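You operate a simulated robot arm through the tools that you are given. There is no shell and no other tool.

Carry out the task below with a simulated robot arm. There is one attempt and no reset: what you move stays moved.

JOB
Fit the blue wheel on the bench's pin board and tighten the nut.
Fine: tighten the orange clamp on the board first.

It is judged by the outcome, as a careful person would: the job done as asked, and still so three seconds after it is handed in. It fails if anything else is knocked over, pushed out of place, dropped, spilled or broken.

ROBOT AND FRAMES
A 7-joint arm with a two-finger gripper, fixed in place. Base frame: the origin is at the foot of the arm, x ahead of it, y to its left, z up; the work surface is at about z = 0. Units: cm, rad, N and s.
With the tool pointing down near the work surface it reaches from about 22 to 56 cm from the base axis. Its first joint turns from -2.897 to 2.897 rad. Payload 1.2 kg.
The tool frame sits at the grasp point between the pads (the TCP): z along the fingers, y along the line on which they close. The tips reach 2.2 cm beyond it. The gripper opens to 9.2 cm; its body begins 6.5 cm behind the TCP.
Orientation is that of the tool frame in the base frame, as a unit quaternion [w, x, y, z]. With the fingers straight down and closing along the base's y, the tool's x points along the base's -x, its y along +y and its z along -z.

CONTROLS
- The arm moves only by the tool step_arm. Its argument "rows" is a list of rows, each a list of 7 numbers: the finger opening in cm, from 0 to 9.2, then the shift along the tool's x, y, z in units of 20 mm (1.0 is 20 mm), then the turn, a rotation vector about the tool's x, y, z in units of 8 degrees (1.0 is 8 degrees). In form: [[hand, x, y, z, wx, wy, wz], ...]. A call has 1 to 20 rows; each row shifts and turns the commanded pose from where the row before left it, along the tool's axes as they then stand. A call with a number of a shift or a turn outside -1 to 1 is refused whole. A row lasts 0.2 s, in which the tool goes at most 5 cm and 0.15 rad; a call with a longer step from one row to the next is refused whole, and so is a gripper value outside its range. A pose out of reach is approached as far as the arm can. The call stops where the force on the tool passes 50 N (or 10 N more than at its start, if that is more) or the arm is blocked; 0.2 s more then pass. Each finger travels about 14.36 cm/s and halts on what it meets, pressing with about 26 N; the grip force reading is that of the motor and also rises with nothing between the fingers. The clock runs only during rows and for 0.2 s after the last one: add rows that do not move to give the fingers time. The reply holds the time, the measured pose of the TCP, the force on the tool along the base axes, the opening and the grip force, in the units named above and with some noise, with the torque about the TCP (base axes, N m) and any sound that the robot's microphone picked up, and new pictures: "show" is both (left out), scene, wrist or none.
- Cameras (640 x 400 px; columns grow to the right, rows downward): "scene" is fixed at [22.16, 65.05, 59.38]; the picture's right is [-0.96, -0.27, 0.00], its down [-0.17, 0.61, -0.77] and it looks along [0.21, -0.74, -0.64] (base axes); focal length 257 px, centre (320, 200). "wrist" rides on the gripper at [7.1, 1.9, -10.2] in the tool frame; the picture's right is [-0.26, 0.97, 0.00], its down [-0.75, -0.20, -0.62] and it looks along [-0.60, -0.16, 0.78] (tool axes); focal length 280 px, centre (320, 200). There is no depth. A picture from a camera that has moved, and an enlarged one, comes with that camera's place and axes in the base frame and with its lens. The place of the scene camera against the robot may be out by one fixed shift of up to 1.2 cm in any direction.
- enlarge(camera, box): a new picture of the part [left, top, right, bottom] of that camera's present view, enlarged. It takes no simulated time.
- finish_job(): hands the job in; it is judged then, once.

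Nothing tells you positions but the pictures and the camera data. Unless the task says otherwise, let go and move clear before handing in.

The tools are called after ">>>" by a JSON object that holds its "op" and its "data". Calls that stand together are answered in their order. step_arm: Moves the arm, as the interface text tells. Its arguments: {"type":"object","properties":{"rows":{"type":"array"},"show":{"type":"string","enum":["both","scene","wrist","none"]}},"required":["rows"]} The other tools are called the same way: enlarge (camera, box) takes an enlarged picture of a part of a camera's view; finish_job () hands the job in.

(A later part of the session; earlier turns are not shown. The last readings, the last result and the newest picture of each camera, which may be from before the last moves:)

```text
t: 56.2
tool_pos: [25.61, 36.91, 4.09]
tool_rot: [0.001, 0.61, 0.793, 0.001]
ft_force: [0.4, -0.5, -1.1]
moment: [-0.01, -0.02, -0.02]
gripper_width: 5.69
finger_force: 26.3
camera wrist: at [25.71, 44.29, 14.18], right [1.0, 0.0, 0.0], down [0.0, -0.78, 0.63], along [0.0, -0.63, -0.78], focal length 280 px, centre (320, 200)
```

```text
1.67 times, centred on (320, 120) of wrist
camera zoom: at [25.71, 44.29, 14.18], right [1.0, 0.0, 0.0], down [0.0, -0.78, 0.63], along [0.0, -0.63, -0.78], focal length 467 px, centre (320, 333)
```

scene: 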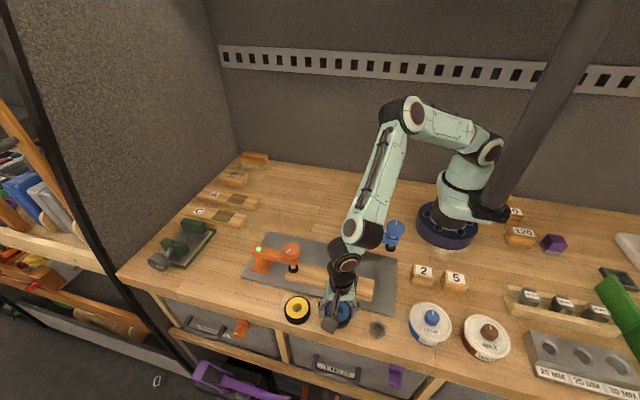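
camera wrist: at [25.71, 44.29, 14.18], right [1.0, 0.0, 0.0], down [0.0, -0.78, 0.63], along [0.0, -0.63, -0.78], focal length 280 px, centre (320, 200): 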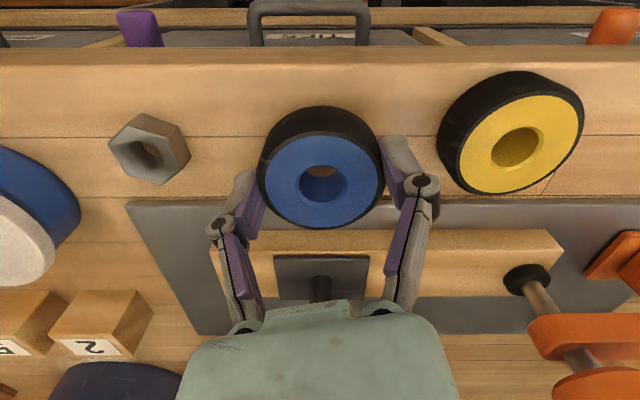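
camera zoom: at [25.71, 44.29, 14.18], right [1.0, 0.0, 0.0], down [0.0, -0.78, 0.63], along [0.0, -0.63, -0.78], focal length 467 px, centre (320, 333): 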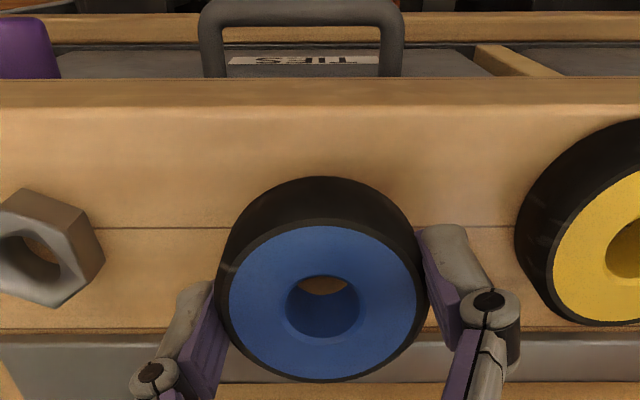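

The wheel is now held firmly (5.69 cm). I'll raise it clear of the pin and carry it across to above the pin at about (25.7, 28.6).

>>> {"op": "step_arm", "data": {"rows": [[4.0, 0, 0, -0.5, 0, 0, 0], [4.0, 0, 0, -0.65, 0, 0, 0], [4.0, 0, 0, -0.65, 0, 0, 0], [4.0, 0, 0, -0.65, 0, 0, 0], [4.0, 0, 0, -0.65, 0, 0, 0], [4.0, 0, 0, -0.6, 0, 0, 0], [4.0, -0.4, -0.1, 0, 0, 0, 0], [4.0, -0.6, -0.155, 0, 0, 0, 0], [4.0, -0.6, -0.155, 0, 0, 0, 0], [4.0, -0.6, -0.155, 0, 0, 0, 0], [4.0, -0.6, -0.155, 0, 0, 0, 0], [4.0, -0.6, -0.155, 0, 0, 0, 0], [4.0, -0.6, -0.155, 0, 0, 0, 0], [4.0, 0, 0, 0, 0, 0, 0], [4.0, 0, 0, 0, 0, 0, 0]]}}

>>> {"op": "enlarge", "data": {"camera": "scene", "box": [280, 210, 400, 315]}}

>>> {"op": "enlarge", "data": {"camera": "wrist", "box": [170, 40, 470, 240]}}

```text
t: 59.4
tool_pos: [25.82, 28.56, 11.44]
tool_rot: [0.001, 0.609, 0.793, 0.0]
ft_force: [-0.6, 0.8, -0.8]
moment: [-0.01, 0.01, 0.0]
gripper_width: 5.71
finger_force: 26.7
camera wrist: at [25.79, 36.0, 21.6], right [1.0, 0.0, 0.0], down [0.0, -0.78, 0.63], along [0.0, -0.63, -0.78], focal length 280 px, centre (320, 200)
```

scene: 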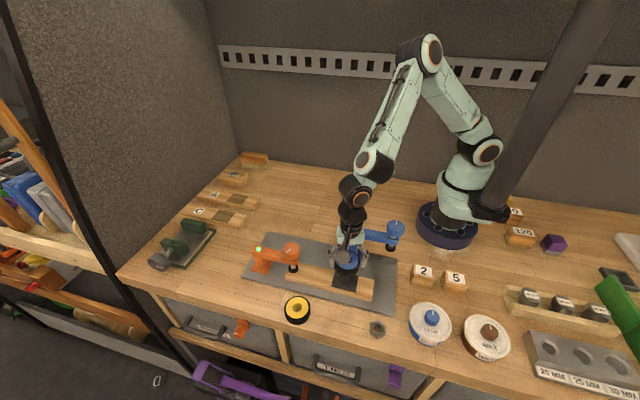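
wrist: 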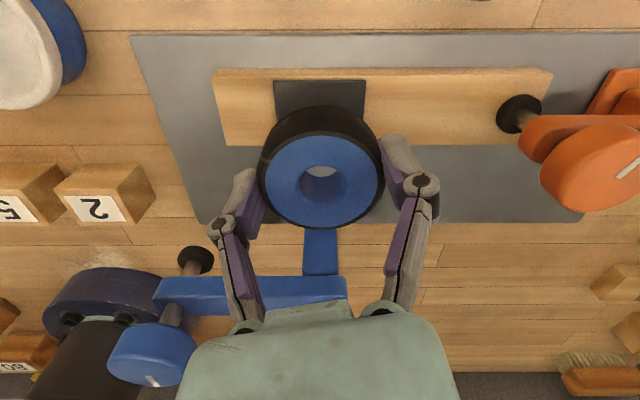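

```text
3.81 times, centred on (340, 262) of scene
camera zoom: at [22.16, 65.05, 59.38], right [-0.96, -0.27, 0.0], down [-0.17, 0.61, -0.77], along [0.21, -0.74, -0.64], focal length 980 px, centre (244, -38)
```

zoom: 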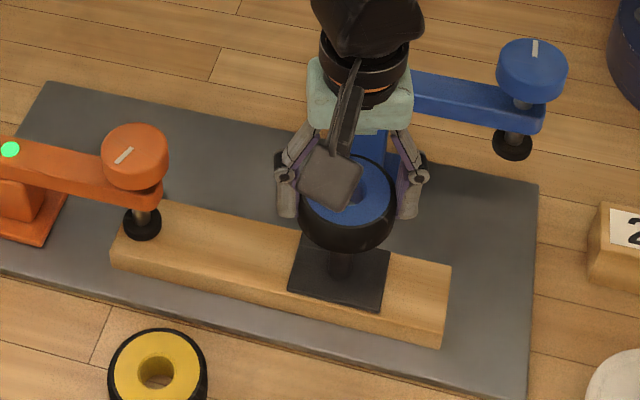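

```text
2.00 times, centred on (320, 140) of wrist
camera zoom: at [25.79, 36.0, 21.6], right [1.0, 0.0, 0.0], down [0.0, -0.78, 0.63], along [0.0, -0.63, -0.78], focal length 561 px, centre (320, 320)
```

zoom: 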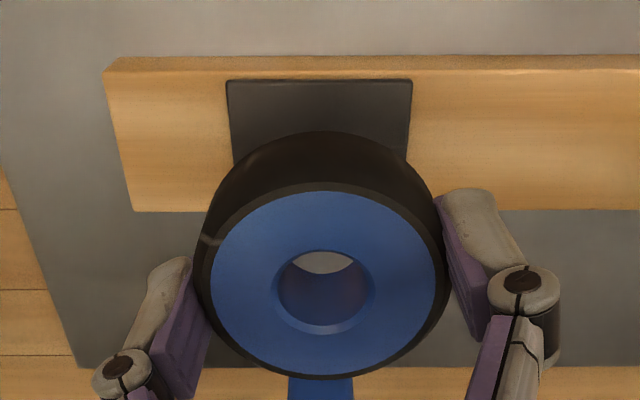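

>>> {"op": "step_arm", "data": {"rows": [[4.0, 0.006, -0.024, 0.2, 0, 0, 0], [4.0, 0, 0, 0.25, 0, 0, 0], [4.0, 0, 0, 0.25, 0, 0, 0], [4.0, 0, 0, 0.25, 0, 0, 0], [4.0, 0, 0, 0.15, 0, 0, 0], [4.0, 0, 0, 0, 0, 0, 0]]}}

>>> {"op": "enlarge", "data": {"camera": "scene", "box": [300, 220, 390, 300]}}

>>> {"op": "enlarge", "data": {"camera": "wrist", "box": [220, 80, 420, 240]}}

```text
t: 60.8
tool_pos: [25.74, 28.68, 9.19]
tool_rot: [0.001, 0.609, 0.793, 0.001]
ft_force: [-0.6, 0.6, -1.3]
moment: [0.02, 0.02, 0.02]
gripper_width: 5.69
finger_force: 26.4
camera wrist: at [25.7, 36.03, 19.38], right [1.0, 0.0, 0.0], down [0.0, -0.78, 0.63], along [0.0, -0.63, -0.78], focal length 280 px, centre (320, 200)
```

scene: 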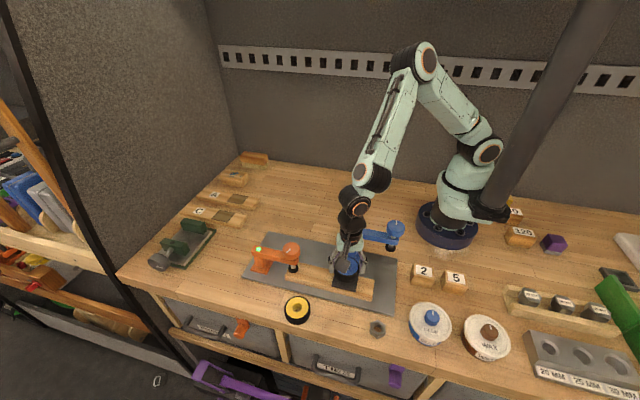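
wrist: 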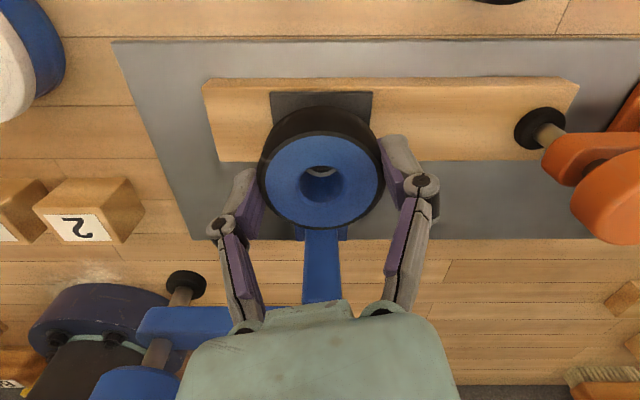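

```text
5.00 times, centred on (345, 260) of scene
camera zoom: at [22.16, 65.05, 59.38], right [-0.96, -0.27, 0.0], down [-0.17, 0.61, -0.77], along [0.21, -0.74, -0.64], focal length 1287 px, centre (195, -100)
```

zoom: 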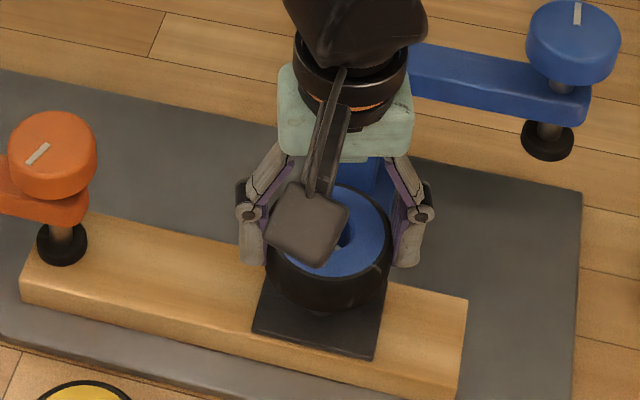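

```text
2.50 times, centred on (320, 160) of wrist
camera zoom: at [25.7, 36.03, 19.38], right [1.0, 0.0, 0.0], down [0.0, -0.78, 0.63], along [0.0, -0.63, -0.78], focal length 701 px, centre (320, 300)
```

zoom: 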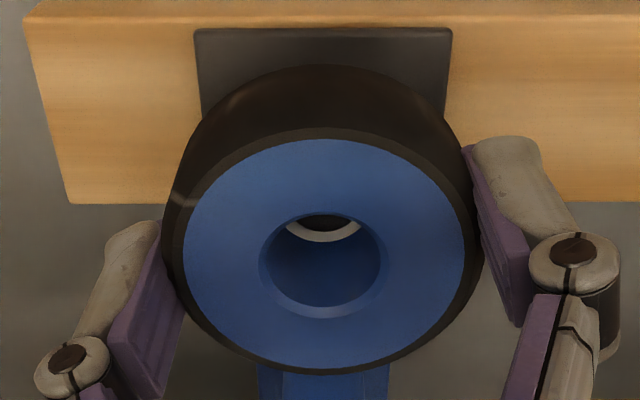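

Through the bore I can see the dark pin top evenly centred, with a thin crescent of clearance. I'll lower slowly and watch the force.

>>> {"op": "step_arm", "data": {"rows": [[4.0, -0.01, 0, 0.1, 0, 0, 0], [4.0, 0.03, 0, 0.1, 0, 0, 0], [4.0, 0, 0, 0.15, 0, 0, 0], [4.0, 0, 0, 0.15, 0, 0, 0], [4.0, 0, 0, 0, 0, 0, 0]]}}

>>> {"op": "enlarge", "data": {"camera": "wrist", "box": [220, 80, 420, 240]}}

```text
t: 62.0
tool_pos: [25.69, 28.66, 8.23]
tool_rot: [0.001, 0.608, 0.794, -0.001]
ft_force: [0.0, 0.3, -1.5]
moment: [0.05, 0.02, 0.0]
gripper_width: 5.66
finger_force: 26.0
camera wrist: at [25.73, 36.04, 18.35], right [1.0, 0.0, 0.0], down [0.0, -0.78, 0.63], along [0.0, -0.63, -0.78], focal length 280 px, centre (320, 200)
```

scene: 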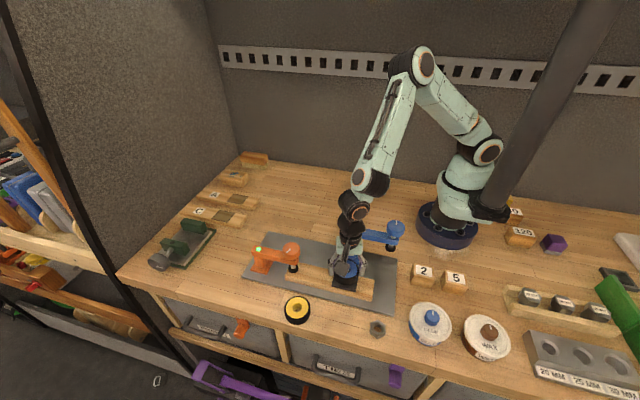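
wrist: 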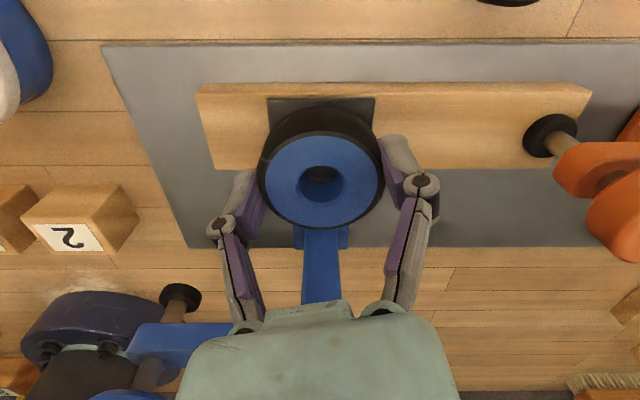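

```text
2.50 times, centred on (320, 160) of wrist
camera zoom: at [25.73, 36.04, 18.35], right [1.0, 0.0, 0.0], down [0.0, -0.78, 0.63], along [0.0, -0.63, -0.78], focal length 701 px, centre (320, 300)
```

zoom: 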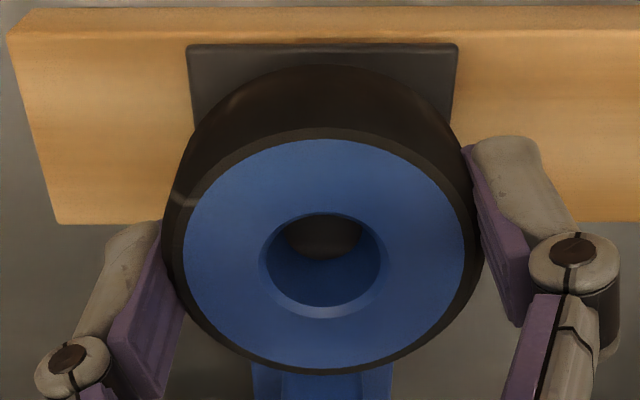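

>>> {"op": "step_arm", "data": {"rows": [[4.0, 0, 0, 0.15, 0, 0, 0], [4.0, 0, 0, 0.15, 0, 0, 0], [4.0, 0, 0, 0.15, 0, 0, 0], [4.0, 0, 0, 0.15, 0, 0, 0], [4.0, 0, 0, 0.15, 0, 0, 0], [4.0, 0, 0, 0.15, 0, 0, 0], [4.0, 0, 0, 0.15, 0, 0, 0], [4.0, 0, 0, 0.15, 0, 0, 0], [4.0, 0, 0, 0, 0, 0, 0]]}}

>>> {"op": "enlarge", "data": {"camera": "wrist", "box": [220, 80, 420, 240]}}

>>> {"op": "enlarge", "data": {"camera": "scene", "box": [300, 220, 390, 300]}}

```text
t: 64.0
tool_pos: [25.78, 28.74, 5.96]
tool_rot: [0.001, 0.609, 0.793, 0.0]
ft_force: [0.3, 0.4, -0.7]
moment: [0.03, 0.04, 0.02]
gripper_width: 5.68
finger_force: 25.8
camera wrist: at [25.78, 36.05, 15.97], right [1.0, 0.0, 0.0], down [0.0, -0.78, 0.63], along [0.0, -0.63, -0.78], focal length 280 px, centre (320, 200)
```

scene: 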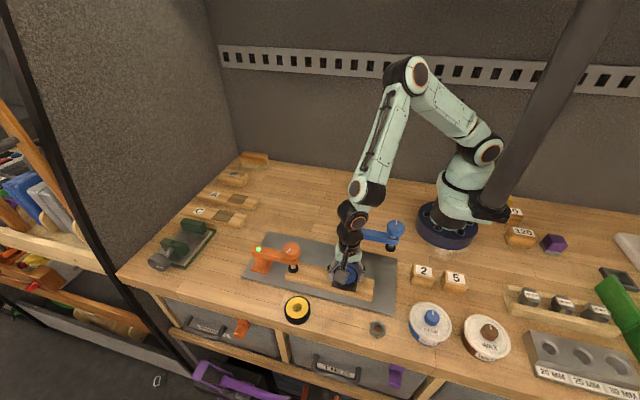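
wrist: 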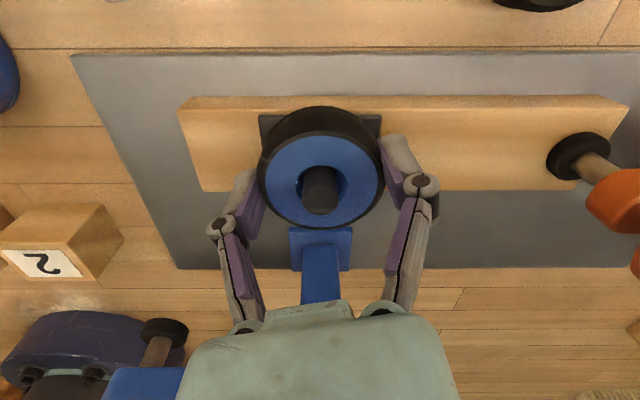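

```text
2.50 times, centred on (320, 160) of wrist
camera zoom: at [25.78, 36.05, 15.97], right [1.0, 0.0, 0.0], down [0.0, -0.78, 0.63], along [0.0, -0.63, -0.78], focal length 701 px, centre (320, 300)
```

zoom: 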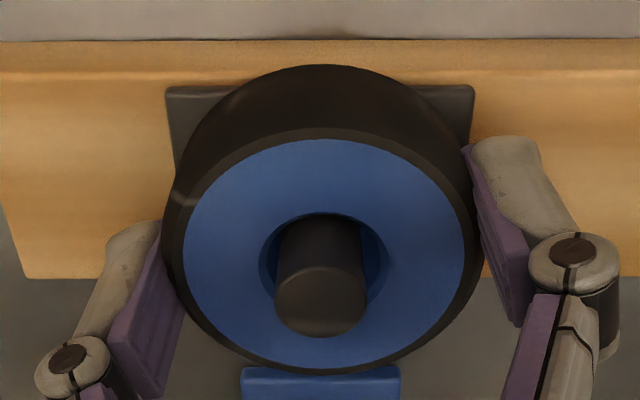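

```text
5.00 times, centred on (345, 260) of scene
camera zoom: at [22.16, 65.05, 59.38], right [-0.96, -0.27, 0.0], down [-0.17, 0.61, -0.77], along [0.21, -0.74, -0.64], focal length 1287 px, centre (195, -100)
```

zoom: 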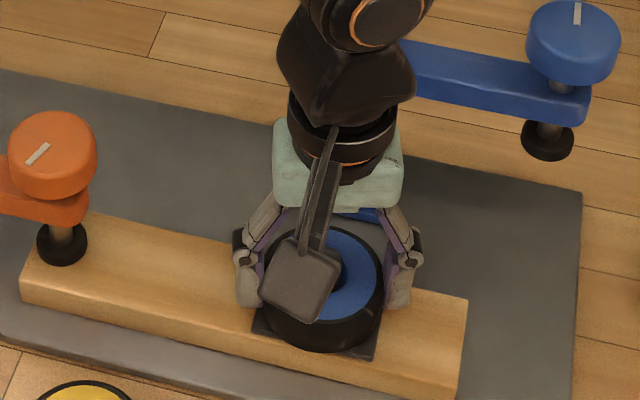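

>>> {"op": "step_arm", "data": {"rows": [[4.0, 0, 0, 0.1, 0, 0, 0], [4.0, 0, 0, 0.05, 0, 0, 0], [4.0, 0, 0, 0, 0, 0, 0]], "show": "none"}}

>>> {"op": "step_arm", "data": {"rows": [[4.0, 0, 0, 0.05, 0, 0, 0], [4.0, 0, 0, 0, 0, 0, 0]], "show": "none"}}

```text
t: 64.8
tool_pos: [25.79, 28.73, 5.67]
tool_rot: [0.0, 0.609, 0.793, 0.002]
ft_force: [-4.8, -7.6, 29.0]
moment: [-0.13, 0.25, 0.22]
gripper_width: 5.71
finger_force: 26.2
```

```text
t: 65.4
tool_pos: [25.8, 28.72, 5.48]
tool_rot: [0.001, 0.609, 0.793, 0.001]
ft_force: [-2.3, -1.4, 29.1]
moment: [-0.03, 0.14, 0.11]
gripper_width: 5.69
finger_force: 26.1
```

>>> {"op": "step_arm", "data": {"rows": [[4.0, 0, 0, -0.06, 0, 0, 0], [6.0, 0, 0, 0, 0, 0, 0], [7.4, 0, 0, 0, 0, 0, 0], [7.4, 0, 0, 0, 0, 0, 0], [7.4, 0, 0, -0.3, 0, 0, 0], [7.4, 0, 0, -0.7, 0, 0, 0], [7.4, 0, 0, -0.9, 0, 0, 0], [7.4, 0, 0, -0.9, 0, 0, 0], [7.4, 0, 0, -0.9, 0, 0, 0], [7.4, 0, 0, -0.9, 0, 0, 0], [7.4, 0, 0, -0.9, 0, 0, 0], [7.4, 0, 0, 0, 0, 0, 0]]}}

>>> {"op": "enlarge", "data": {"camera": "scene", "box": [280, 220, 400, 345]}}

>>> {"op": "enlarge", "data": {"camera": "wrist", "box": [170, 0, 470, 220]}}

```text
t: 68.0
tool_pos: [25.63, 28.71, 16.64]
tool_rot: [0.002, 0.609, 0.793, 0.001]
ft_force: [0.1, 0.3, -0.8]
moment: [-0.02, -0.01, -0.02]
gripper_width: 7.41
finger_force: 0.2
camera wrist: at [25.72, 36.09, 26.73], right [1.0, 0.0, 0.0], down [0.0, -0.78, 0.63], along [0.0, -0.63, -0.78], focal length 280 px, centre (320, 200)
```

scene: 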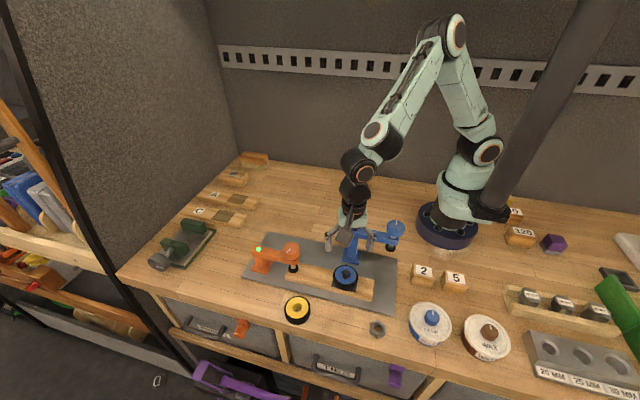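
wrist: 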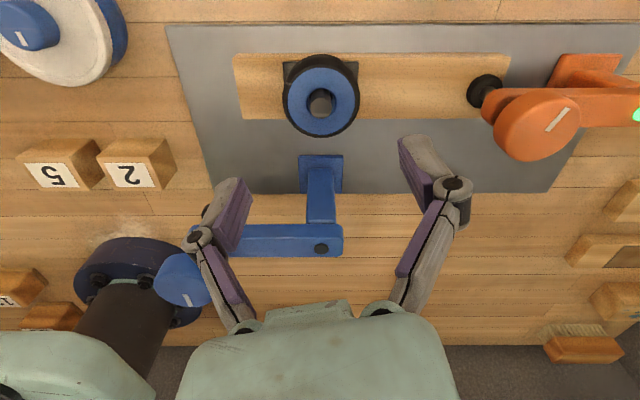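

```text
3.20 times, centred on (340, 282) of scene
camera zoom: at [22.16, 65.05, 59.38], right [-0.96, -0.27, 0.0], down [-0.17, 0.61, -0.77], along [0.21, -0.74, -0.64], focal length 824 px, centre (256, -64)
```

zoom: 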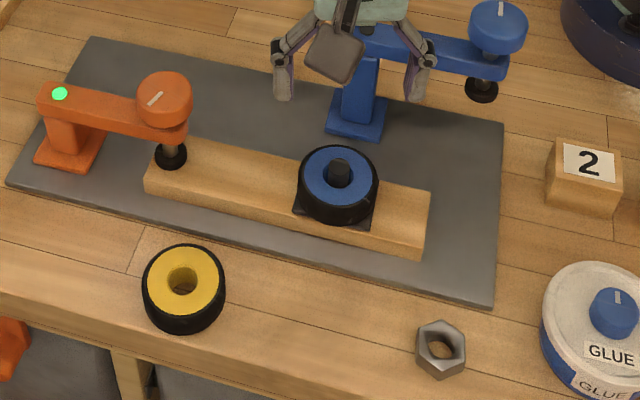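

```text
1.82 times, centred on (320, 110) of wrist
camera zoom: at [25.72, 36.09, 26.73], right [1.0, 0.0, 0.0], down [0.0, -0.78, 0.63], along [0.0, -0.63, -0.78], focal length 510 px, centre (320, 364)
```

zoom: 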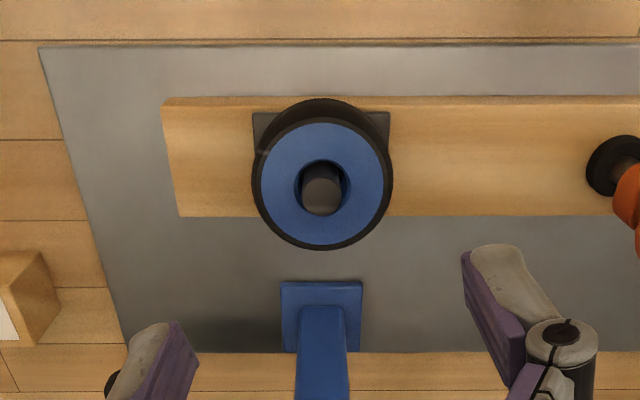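

The blue wheel is seated on the pin and the clamp lamp is still green. Next is the nut near (16.7, 36.8): I'll hover over it to read the orientation of its flats.

>>> {"op": "step_arm", "data": {"rows": [[6.0, 0.628, -0.415, 0.1, 0, 0, 0], [6.0, 0.628, -0.415, 0.1, 0, 0, 0], [6.0, 0.628, -0.415, 0.1, 0, 0, 0], [6.0, 0.628, -0.415, 0.1, 0, 0, 0], [6.0, 0.628, -0.415, 0.1, 0, 0, 0], [6.0, 0.628, -0.415, 0.1, 0, 0, 0], [6.0, 0.628, -0.415, 0.1, 0, 0, 0], [6.0, 0.628, -0.415, 0.1, 0, 0, 0], [6.0, 0, 0, 0, 0, 0, 0]]}}

>>> {"op": "enlarge", "data": {"camera": "wrist", "box": [240, 30, 400, 150]}}

>>> {"op": "enlarge", "data": {"camera": "scene", "box": [350, 305, 410, 350]}}

```text
t: 70.0
tool_pos: [16.69, 36.82, 14.93]
tool_rot: [0.001, 0.609, 0.793, 0.0]
ft_force: [-0.7, -0.4, 0.7]
moment: [0.02, 0.02, -0.02]
gripper_width: 5.99
finger_force: 0.1
camera wrist: at [16.68, 44.15, 25.08], right [1.0, 0.0, 0.0], down [0.0, -0.78, 0.63], along [0.0, -0.63, -0.78], focal length 280 px, centre (320, 200)
```

scene: 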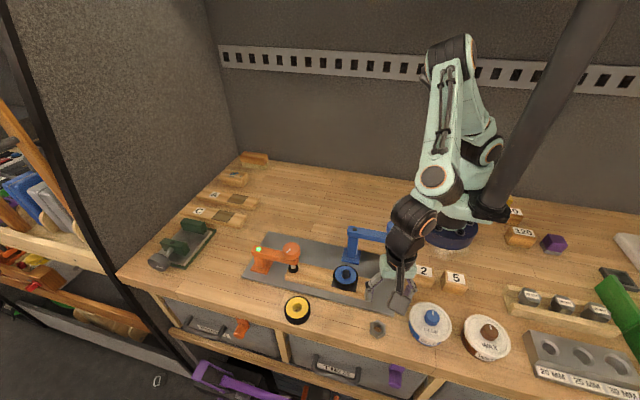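
wrist: 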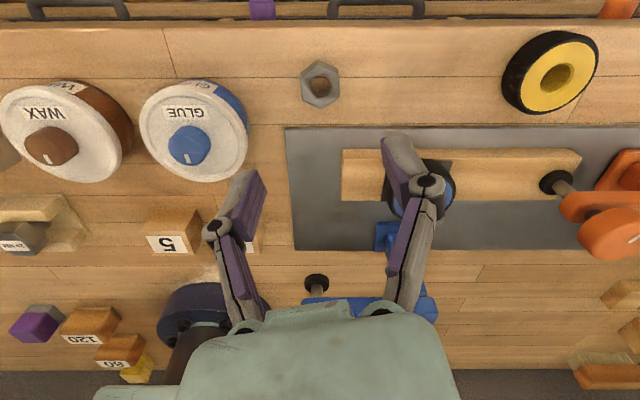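

```text
3.33 times, centred on (320, 90) of wrist
camera zoom: at [16.68, 44.15, 25.08], right [1.0, 0.0, 0.0], down [0.0, -0.78, 0.63], along [0.0, -0.63, -0.78], focal length 935 px, centre (320, 567)
```

zoom: 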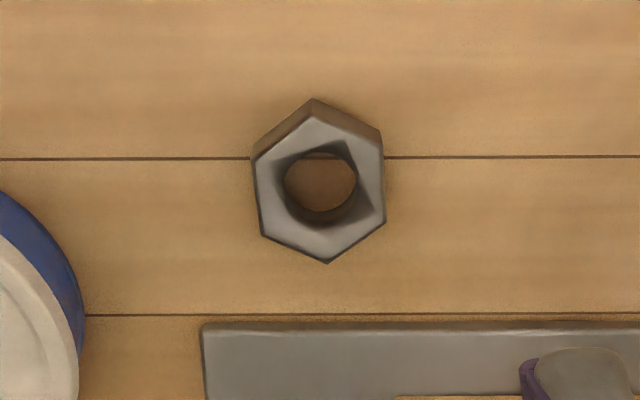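

```text
8.89 times, centred on (380, 328) of scene
camera zoom: at [22.16, 65.05, 59.38], right [-0.96, -0.27, 0.0], down [-0.17, 0.61, -0.77], along [0.21, -0.74, -0.64], focal length 2288 px, centre (-213, -933)
```

zoom: 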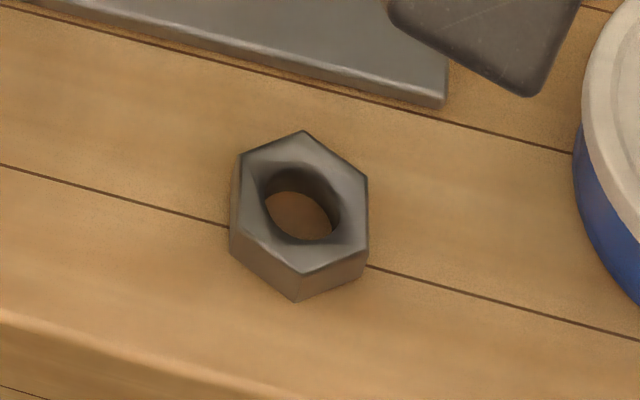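

>>> {"op": "step_arm", "data": {"rows": [[5.4, 0, 0, 0, 0, 0, -1], [5.4, 0, 0, 0, 0, 0, -1], [5.4, 0, 0, 0, 0, 0, -1], [5.4, 0, 0, 0, 0, 0, -1], [5.4, 0, 0, 0, 0, 0, -1], [5.4, 0, 0, 0, 0, 0, -1], [5.4, 0, 0, 0, 0, 0, -1], [5.4, 0, 0, 0, 0, 0, -1], [5.4, 0, 0, 0, 0, 0, -1], [5.4, 0, 0, 0, 0, 0, -1], [5.4, 0, 0, 0, 0, 0, -1], [5.4, 0, 0, 0, 0, 0, -1], [5.4, 0, 0, 0, 0, 0, -1], [5.4, 0, 0, 0, 0, 0, -1], [5.4, 0, 0, 0, 0, 0, -1], [5.4, 0, 0, 0, 0, 0, -1], [5.4, 0, 0, 0, 0, 0, -1], [5.4, 0, 0, 0, 0, 0, -1], [5.4, 0, 0, 0, 0, 0, -1], [5.4, 0, 0, 0, 0, 0, -1]], "show": "none"}}

>>> {"op": "step_arm", "data": {"rows": [[5.4, 0, 0, 0, 0, 0, -0.6], [5.4, 0, 0, 0, 0, 0, -0.6], [5.4, 0, 0, 0, 0, 0, 0]], "show": "wrist"}}

>>> {"op": "enlarge", "data": {"camera": "wrist", "box": [240, 20, 400, 140]}}

```text
t: 74.2
tool_pos: [16.66, 36.64, 15.07]
tool_rot: [0.001, -0.676, 0.737, -0.001]
ft_force: [-0.1, 0.1, 0.4]
moment: [-0.02, 0.0, 0.0]
gripper_width: 5.4
finger_force: 0.0
```

```text
t: 75.0
tool_pos: [16.68, 36.62, 15.1]
tool_rot: [-0.001, 0.735, -0.678, 0.001]
ft_force: [-0.5, 1.1, -0.3]
moment: [-0.01, -0.01, -0.02]
gripper_width: 5.39
finger_force: 0.2
camera wrist: at [15.32, 29.52, 25.12], right [-0.98, 0.18, 0.0], down [0.14, 0.77, 0.62], along [0.12, 0.61, -0.78], focal length 280 px, centre (320, 200)
```

wrist: 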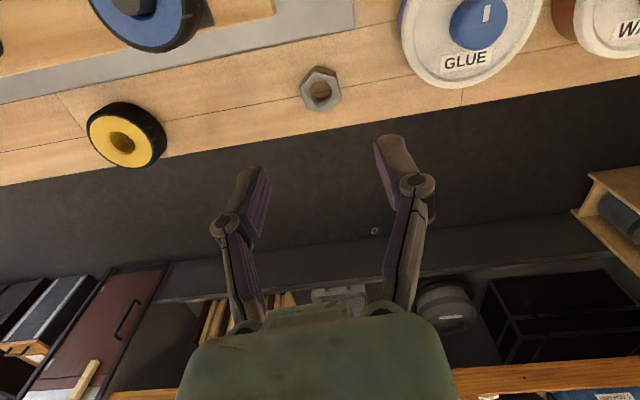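

```text
3.33 times, centred on (320, 80) of wrist
camera zoom: at [15.32, 29.52, 25.12], right [-0.98, 0.18, 0.0], down [0.14, 0.77, 0.62], along [0.12, 0.61, -0.78], focal length 935 px, centre (320, 600)
```

zoom: 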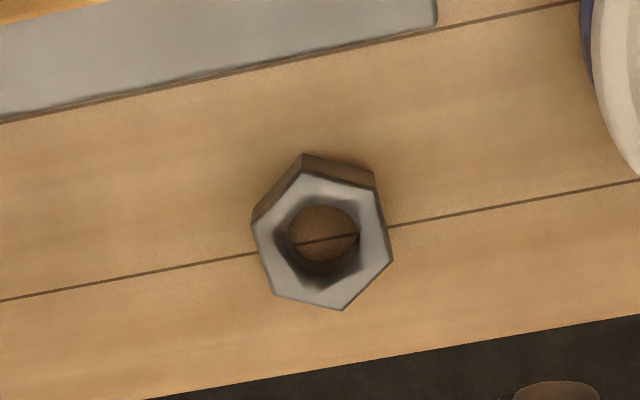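

>>> {"op": "step_arm", "data": {"rows": [[5.4, -0.186, 0.005, 0.5, 0, 0, 0], [5.4, 0, 0, 0.8, 0, 0, 0], [5.4, 0, 0, 0.8, 0, 0, 0], [5.4, 0, 0, 0.8, 0, 0, 0], [5.4, 0, 0, 0.8, 0, 0, 0], [5.4, 0, 0, 0.8, 0, 0, 0], [5.4, 0, 0, 0, 0, 0, 0]], "show": "wrist"}}

>>> {"op": "enlarge", "data": {"camera": "wrist", "box": [220, 60, 420, 210]}}

>>> {"op": "enlarge", "data": {"camera": "scene", "box": [330, 270, 430, 350]}}

```text
t: 76.6
tool_pos: [16.67, 37.05, 5.85]
tool_rot: [-0.001, 0.734, -0.679, 0.001]
ft_force: [-0.3, 0.1, 0.0]
moment: [0.0, -0.04, -0.04]
gripper_width: 5.39
finger_force: 0.0
camera wrist: at [15.27, 29.85, 16.0], right [-0.98, 0.18, 0.0], down [0.14, 0.77, 0.62], along [0.12, 0.61, -0.78], focal length 280 px, centre (320, 200)
```

wrist: 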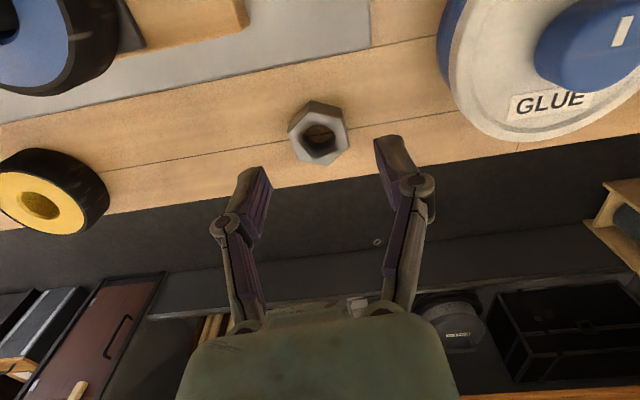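

```text
2.67 times, centred on (320, 135) of wrist
camera zoom: at [15.27, 29.85, 16.0], right [-0.98, 0.18, 0.0], down [0.14, 0.77, 0.62], along [0.12, 0.61, -0.78], focal length 748 px, centre (320, 373)
```

zoom: 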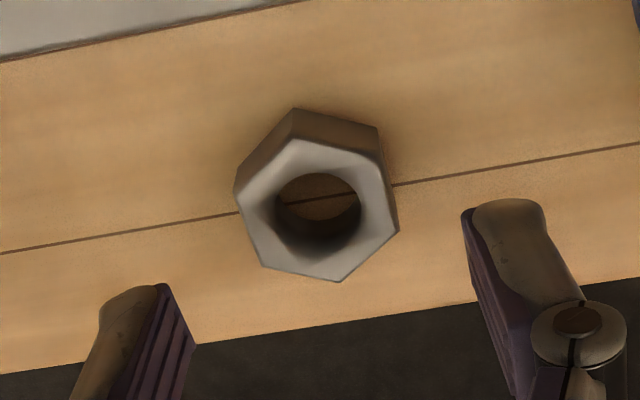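

```text
5.00 times, centred on (380, 310) of scene
camera zoom: at [22.16, 65.05, 59.38], right [-0.96, -0.27, 0.0], down [-0.17, 0.61, -0.77], along [0.21, -0.74, -0.64], focal length 1287 px, centre (20, -350)
```

zoom: 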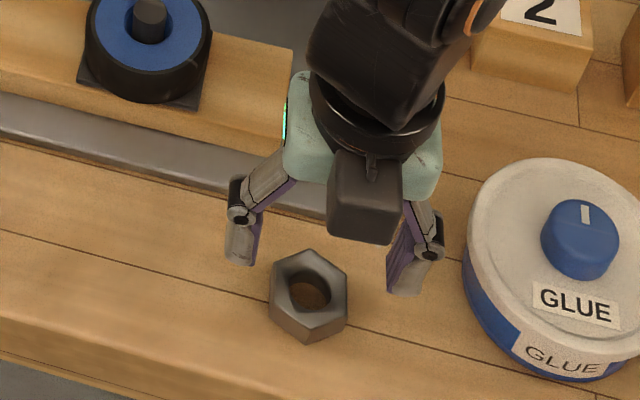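

>>> {"op": "step_arm", "data": {"rows": [[5.4, 0.04, -0.01, 0.5, 0, 0, 0], [5.4, 0, 0, 0.5, 0, 0, 0], [5.4, 0, 0, 0.4, 0, 0, 0], [5.4, 0, 0, 0.2, 0, 0, 0], [5.4, 0, 0, 0, 0, 0, 0], [4.0, 0, 0, 0, 0, 0, 0], [3.3, 0, 0, 0, 0, 0, 0], [2.0, 0, 0, 0, 0, 0, 0], [2.0, 0, 0, 0, 0, 0, 0], [2.0, 0, 0, 0, 0, 0, 0]], "show": "wrist"}}

>>> {"op": "enlarge", "data": {"camera": "wrist", "box": [220, 90, 420, 240]}}

>>> {"op": "enlarge", "data": {"camera": "scene", "box": [330, 270, 430, 350]}}

```text
t: 78.8
tool_pos: [16.64, 37.02, 2.68]
tool_rot: [-0.001, 0.734, -0.679, 0.001]
ft_force: [0.3, -1.0, 1.8]
moment: [0.0, -0.02, -0.01]
gripper_width: 3.15
finger_force: 25.8
camera wrist: at [15.29, 29.8, 12.85], right [-0.98, 0.18, 0.0], down [0.14, 0.77, 0.62], along [0.12, 0.61, -0.78], focal length 280 px, centre (320, 200)
```

wrist: 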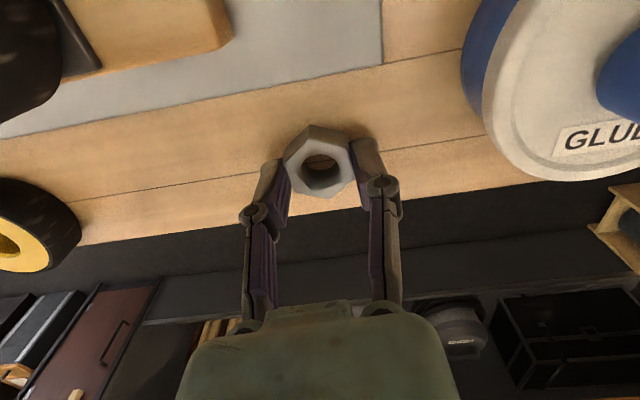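

```text
2.67 times, centred on (320, 165) of wrist
camera zoom: at [15.29, 29.8, 12.85], right [-0.98, 0.18, 0.0], down [0.14, 0.77, 0.62], along [0.12, 0.61, -0.78], focal length 748 px, centre (320, 293)
```

zoom: 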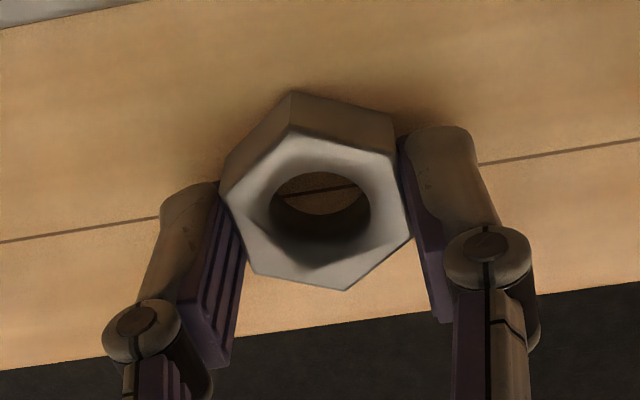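

```text
5.00 times, centred on (380, 310) of scene
camera zoom: at [22.16, 65.05, 59.38], right [-0.96, -0.27, 0.0], down [-0.17, 0.61, -0.77], along [0.21, -0.74, -0.64], focal length 1287 px, centre (20, -350)
```

zoom: 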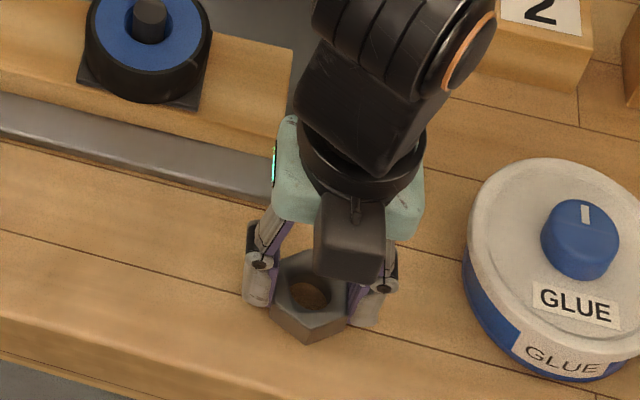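

The nut is gripped on its flats (3.15 cm). I'll lift it and bring it above the pin.

>>> {"op": "step_arm", "data": {"rows": [[2.0, 0, 0, -0.2, 0, 0, 0], [2.0, 0, 0, -0.4, 0, 0, 0], [2.0, 0, 0, -0.7, 0, 0, 0], [2.0, 0, 0, -0.7, 0, 0, 0], [2.0, 0, 0, -0.8, 0, 0, 0], [2.0, 0, 0, -0.8, 0, 0, 0], [2.0, 0, 0, -0.8, 0, 0, 0], [2.0, 0, 0, -0.8, 0, 0, 0], [2.0, 0.5635, -0.525, 0, 0, 0, 0], [2.0, 0.5635, -0.525, 0, 0, 0, 0], [2.0, 0.5635, -0.525, 0, 0, 0, 0], [2.0, 0.5635, -0.525, 0, 0, 0, 0], [2.0, 0.5635, -0.525, 0, 0, 0, 0], [2.0, 0.5635, -0.525, 0, 0, 0, 0], [2.0, 0.5635, -0.525, 0, 0, 0, 0], [2.0, 0.5635, -0.525, 0, 0, 0, 0], [2.0, 0, 0, 0, 0, 0, 0], [2.0, 0, 0, 0, 0, 0, 0]]}}

>>> {"op": "enlarge", "data": {"camera": "wrist", "box": [220, 60, 420, 210]}}

>>> {"op": "enlarge", "data": {"camera": "scene", "box": [300, 220, 390, 300]}}

```text
t: 82.6
tool_pos: [25.86, 28.65, 13.21]
tool_rot: [0.0, 0.734, -0.679, 0.002]
ft_force: [-0.5, 0.1, -0.7]
moment: [0.03, 0.02, 0.02]
gripper_width: 3.12
finger_force: 26.1
camera wrist: at [24.44, 21.47, 23.31], right [-0.98, 0.18, 0.0], down [0.14, 0.77, 0.62], along [0.12, 0.61, -0.78], focal length 280 px, centre (320, 200)
```

scene: 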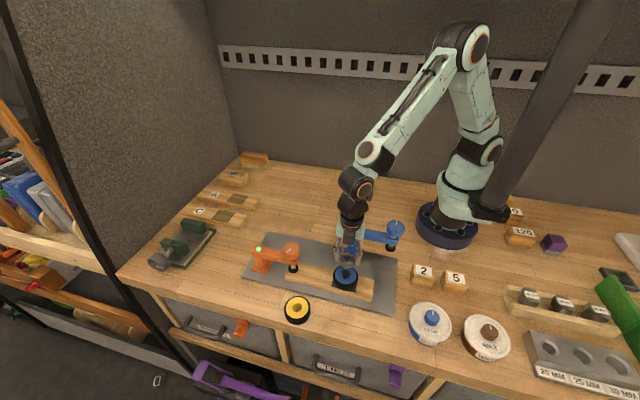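
wrist: 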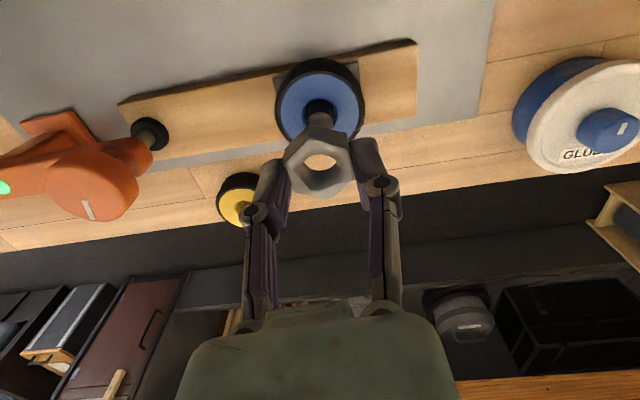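

```text
2.67 times, centred on (320, 135) of wrist
camera zoom: at [24.44, 21.47, 23.31], right [-0.98, 0.18, 0.0], down [0.14, 0.77, 0.62], along [0.12, 0.61, -0.78], focal length 748 px, centre (320, 373)
```

zoom: 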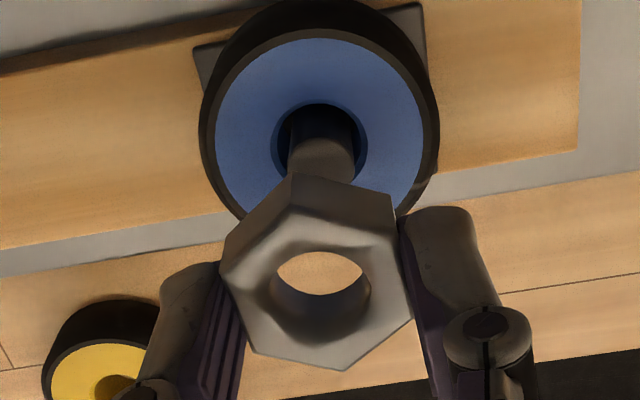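

```text
5.00 times, centred on (345, 260) of scene
camera zoom: at [22.16, 65.05, 59.38], right [-0.96, -0.27, 0.0], down [-0.17, 0.61, -0.77], along [0.21, -0.74, -0.64], focal length 1287 px, centre (195, -100)
```

zoom: 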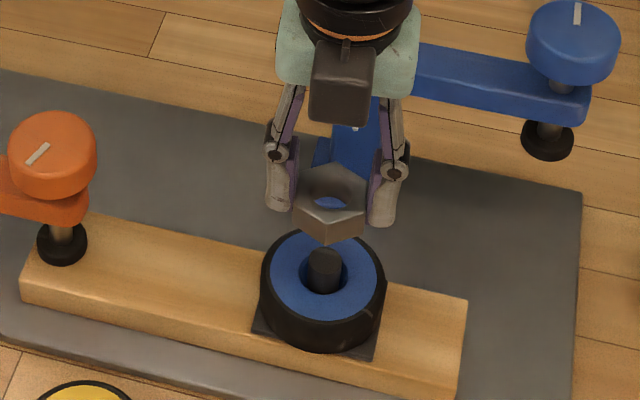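

>>> {"op": "enlarge", "data": {"camera": "scene", "box": [322, 238, 372, 288]}}

>>> {"op": "enlarge", "data": {"camera": "wrist", "box": [270, 60, 370, 210]}}

```text
8.00 times, centred on (347, 263) of scene
camera zoom: at [22.16, 65.05, 59.38], right [-0.96, -0.27, 0.0], down [-0.17, 0.61, -0.77], along [0.21, -0.74, -0.64], focal length 2059 px, centre (104, -304)
```

zoom: 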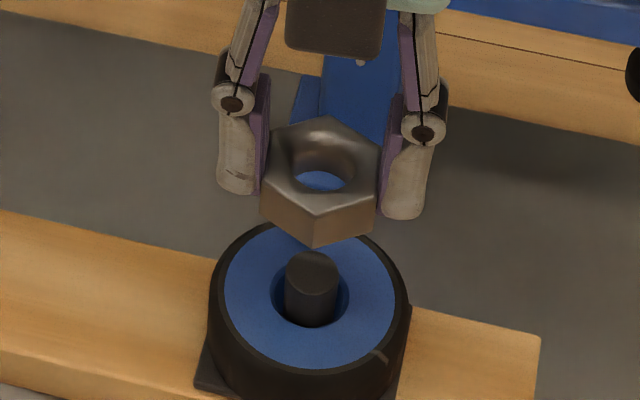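

```text
2.67 times, centred on (320, 135) of wrist
camera zoom: at [24.44, 21.47, 23.31], right [-0.98, 0.18, 0.0], down [0.14, 0.77, 0.62], along [0.12, 0.61, -0.78], focal length 748 px, centre (320, 373)
```

zoom: 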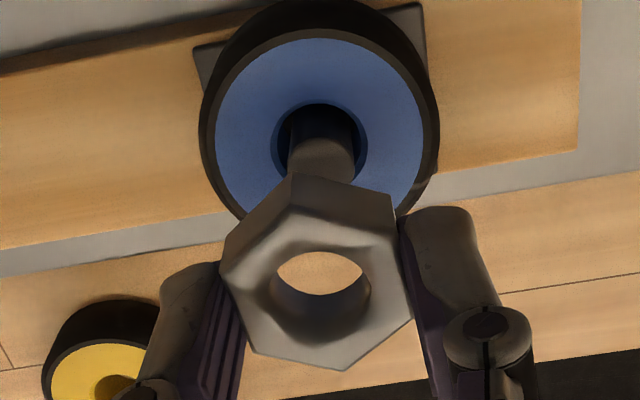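

>>> {"op": "step_arm", "data": {"rows": [[2.0, 0.053, 0.024, 0, 0, 0, 0], [2.0, 0, 0, 0.3, 0, 0, 0], [2.0, 0, 0, 0.4, 0, 0, 0], [2.0, 0, 0, 0.4, 0, 0, 0], [2.0, 0, 0, 0.4, 0, 0, 0], [2.0, 0, 0, 0.2, 0, 0, 0], [2.0, 0, 0, 0, 0, 0, 0]], "show": "none"}}

>>> {"op": "enlarge", "data": {"camera": "scene", "box": [322, 238, 372, 288]}}

>>> {"op": "enlarge", "data": {"camera": "wrist", "box": [260, 80, 380, 200]}}

```text
t: 84.2
tool_pos: [25.8, 28.43, 9.81]
tool_rot: [0.0, 0.735, -0.678, 0.001]
ft_force: [-1.0, 0.4, -0.2]
moment: [-0.03, 0.0, -0.02]
gripper_width: 3.13
finger_force: 25.9
```

```text
8.00 times, centred on (347, 263) of scene
camera zoom: at [22.16, 65.05, 59.38], right [-0.96, -0.27, 0.0], down [-0.17, 0.61, -0.77], along [0.21, -0.74, -0.64], focal length 2059 px, centre (104, -304)
```

zoom: 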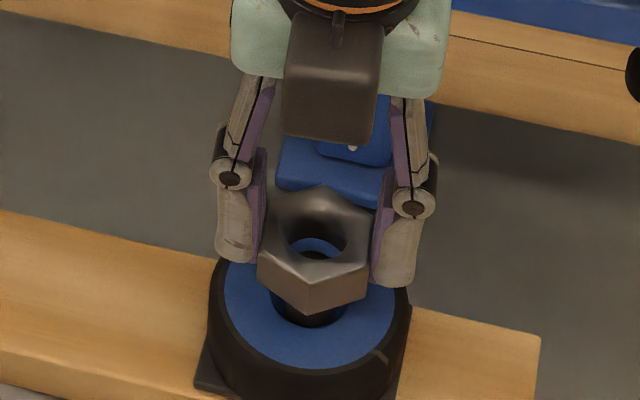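

```text
3.33 times, centred on (320, 140) of wrist
camera zoom: at [24.4, 21.32, 19.94], right [-0.98, 0.18, 0.0], down [0.14, 0.77, 0.62], along [0.12, 0.61, -0.78], focal length 935 px, centre (320, 400)
```

zoom: 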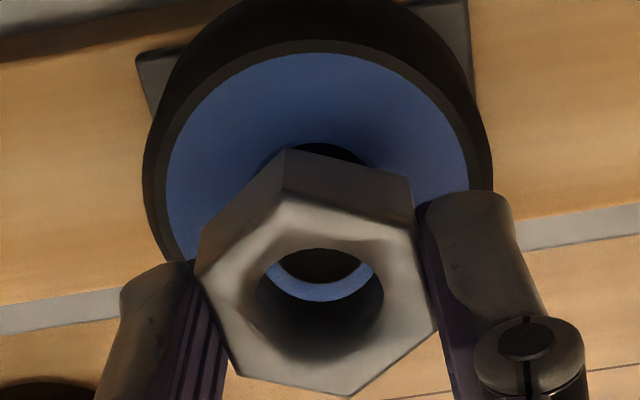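

>>> {"op": "step_arm", "data": {"rows": [[2.0, 0, 0, 0.1, 0, 0, 0], [2.0, 0, 0, 0.1, 0, 0, 0], [2.0, 0, 0, 0, 0, 0, 0]], "show": "none"}}

>>> {"op": "enlarge", "data": {"camera": "wrist", "box": [260, 80, 380, 200]}}

```text
t: 85.0
tool_pos: [25.74, 28.63, 9.37]
tool_rot: [0.0, 0.735, -0.678, 0.002]
ft_force: [0.6, -0.3, -0.5]
moment: [0.02, -0.05, 0.02]
gripper_width: 3.11
finger_force: 26.0
```

```text
3.33 times, centred on (320, 140) of wrist
camera zoom: at [24.39, 21.35, 19.49], right [-0.98, 0.18, 0.0], down [0.14, 0.77, 0.62], along [0.12, 0.61, -0.78], focal length 935 px, centre (320, 400)
```

zoom: 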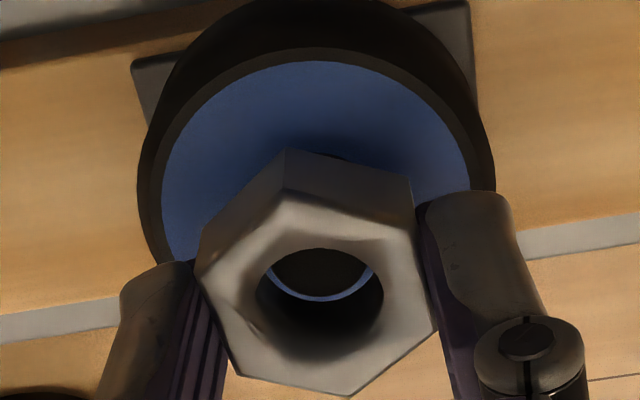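

>>> {"op": "step_arm", "data": {"rows": [[2.0, 0, 0, 0.1, 0, 0, 0], [2.0, 0, 0, 0, 0, 0, 0]], "show": "none"}}

>>> {"op": "enlarge", "data": {"camera": "wrist", "box": [260, 80, 380, 200]}}

```text
t: 85.6
tool_pos: [25.8, 28.47, 9.28]
tool_rot: [-0.001, 0.734, -0.679, 0.001]
ft_force: [1.7, 0.8, -2.0]
moment: [0.04, 0.01, -0.01]
gripper_width: 3.12
finger_force: 25.7
```

```text
3.33 times, centred on (320, 140) of wrist
camera zoom: at [24.39, 21.35, 19.31], right [-0.98, 0.18, 0.0], down [0.14, 0.77, 0.62], along [0.12, 0.61, -0.78], focal length 935 px, centre (320, 400)
```

zoom: 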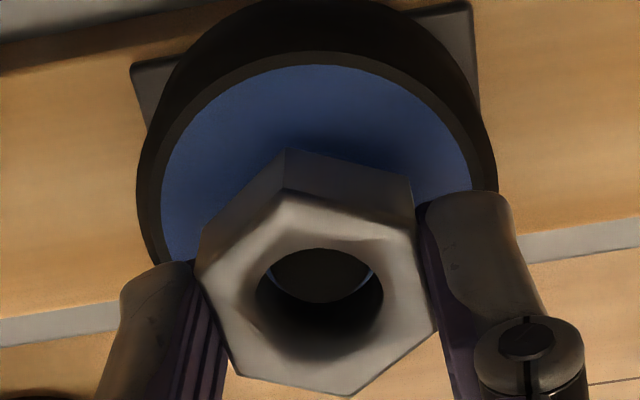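

>>> {"op": "step_arm", "data": {"rows": [[2.0, 0, -0.008, 0.1, 0, 0, 0], [2.0, 0, 0, 0, 0, 0, 0]], "show": "none"}}

>>> {"op": "enlarge", "data": {"camera": "wrist", "box": [260, 80, 380, 200]}}

```text
t: 86.2
tool_pos: [25.79, 28.5, 9.11]
tool_rot: [-0.001, 0.735, -0.678, 0.001]
ft_force: [-3.3, -4.6, 18.4]
moment: [-0.19, 0.13, 0.0]
gripper_width: 3.12
finger_force: 25.7
```

```text
3.33 times, centred on (320, 140) of wrist
camera zoom: at [24.4, 21.36, 19.17], right [-0.98, 0.18, 0.0], down [0.14, 0.77, 0.62], along [0.12, 0.61, -0.78], focal length 935 px, centre (320, 400)
```

zoom: 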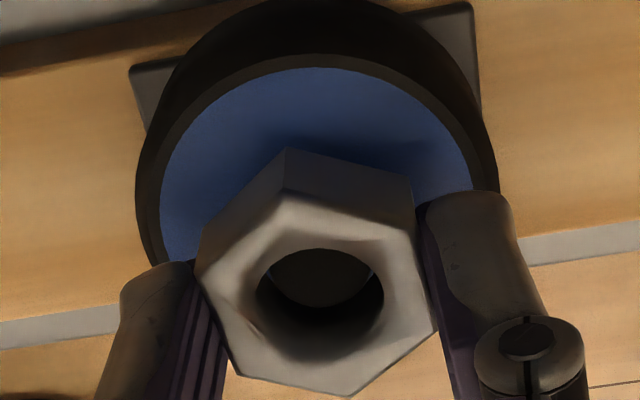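

>>> {"op": "step_arm", "data": {"rows": [[2.0, 0.028, 0.02, 0, 0, 0, 0], [2.0, 0, 0, 0, 0, 0, 0]], "show": "none"}}

>>> {"op": "enlarge", "data": {"camera": "wrist", "box": [260, 80, 380, 200]}}

>>> {"op": "enlarge", "data": {"camera": "scene", "box": [322, 238, 372, 288]}}

```text
t: 86.8
tool_pos: [25.87, 28.61, 9.1]
tool_rot: [-0.002, 0.735, -0.678, 0.001]
ft_force: [-0.4, -0.3, 20.7]
moment: [-0.08, 0.07, -0.02]
gripper_width: 3.14
finger_force: 25.9
```

```text
3.33 times, centred on (320, 140) of wrist
camera zoom: at [24.38, 21.34, 19.14], right [-0.98, 0.18, 0.0], down [0.14, 0.77, 0.63], along [0.12, 0.62, -0.78], focal length 935 px, centre (320, 400)
```

zoom: 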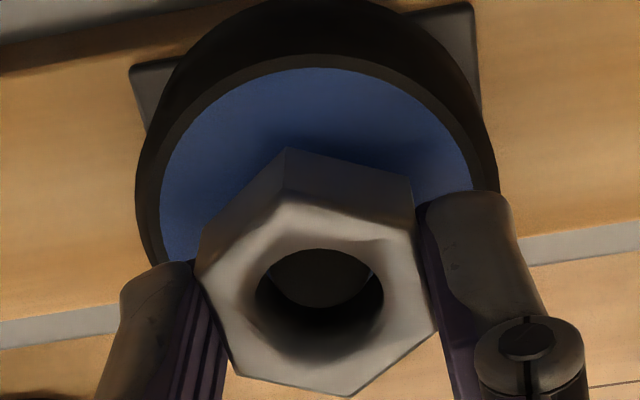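

```text
8.00 times, centred on (347, 263) of scene
camera zoom: at [22.16, 65.05, 59.38], right [-0.96, -0.27, 0.0], down [-0.17, 0.61, -0.77], along [0.21, -0.74, -0.64], focal length 2059 px, centre (104, -304)
```

zoom: 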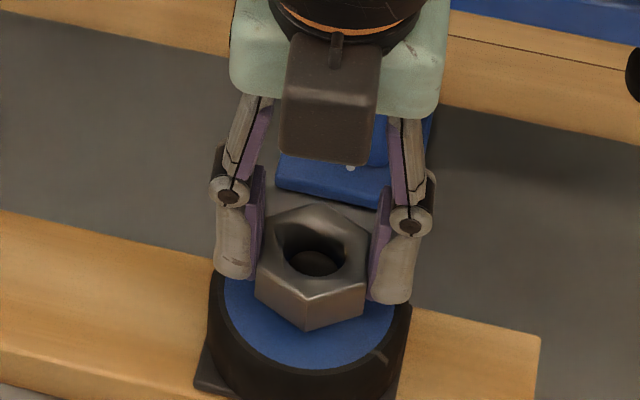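

The nut is centred on the pin top with no side force, pressing at 20 N. Now I turn it clockwise to start the thread.

>>> {"op": "step_arm", "data": {"rows": [[2.0, 0, 0, 0, 0, 0, 0.6], [2.0, 0, 0, 0, 0, 0, 0.6], [2.0, 0, 0, 0, 0, 0, 0.6], [2.0, 0, 0, 0, 0, 0, 0.6]], "show": "none"}}

>>> {"op": "enlarge", "data": {"camera": "wrist", "box": [260, 80, 380, 200]}}

>>> {"op": "enlarge", "data": {"camera": "scene", "box": [322, 238, 372, 288]}}

```text
t: 87.8
tool_pos: [25.7, 28.51, 8.99]
tool_rot: [0.002, -0.61, 0.793, -0.002]
ft_force: [7.7, 6.4, 12.1]
moment: [0.06, -0.14, -0.02]
gripper_width: 3.14
finger_force: 26.2
```

```text
3.33 times, centred on (320, 140) of wrist
camera zoom: at [22.07, 22.18, 19.1], right [-0.87, 0.5, 0.0], down [0.39, 0.68, 0.63], along [0.31, 0.54, -0.78], focal length 935 px, centre (320, 400)
```

zoom: 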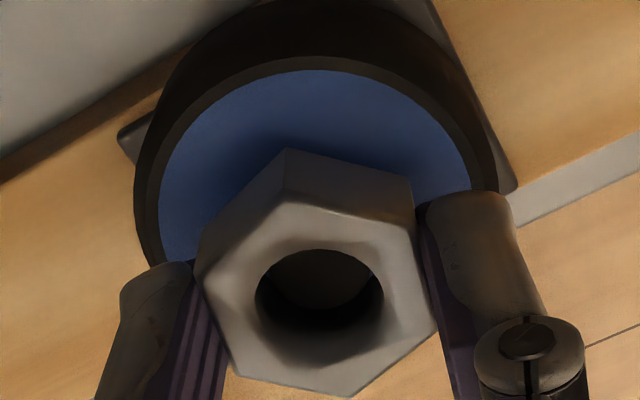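

```text
8.00 times, centred on (347, 263) of scene
camera zoom: at [22.16, 65.05, 59.38], right [-0.96, -0.27, 0.0], down [-0.17, 0.61, -0.77], along [0.21, -0.74, -0.64], focal length 2059 px, centre (104, -304)
```

zoom: 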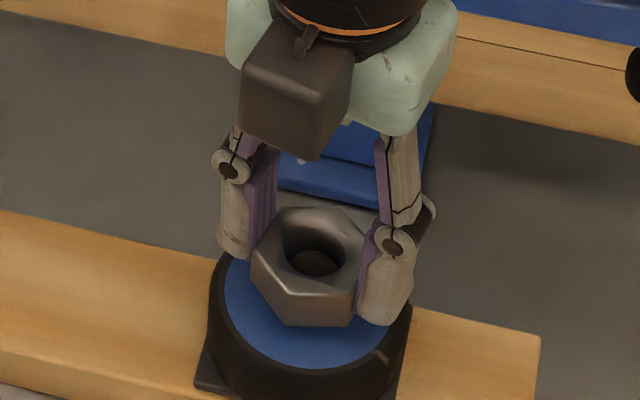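

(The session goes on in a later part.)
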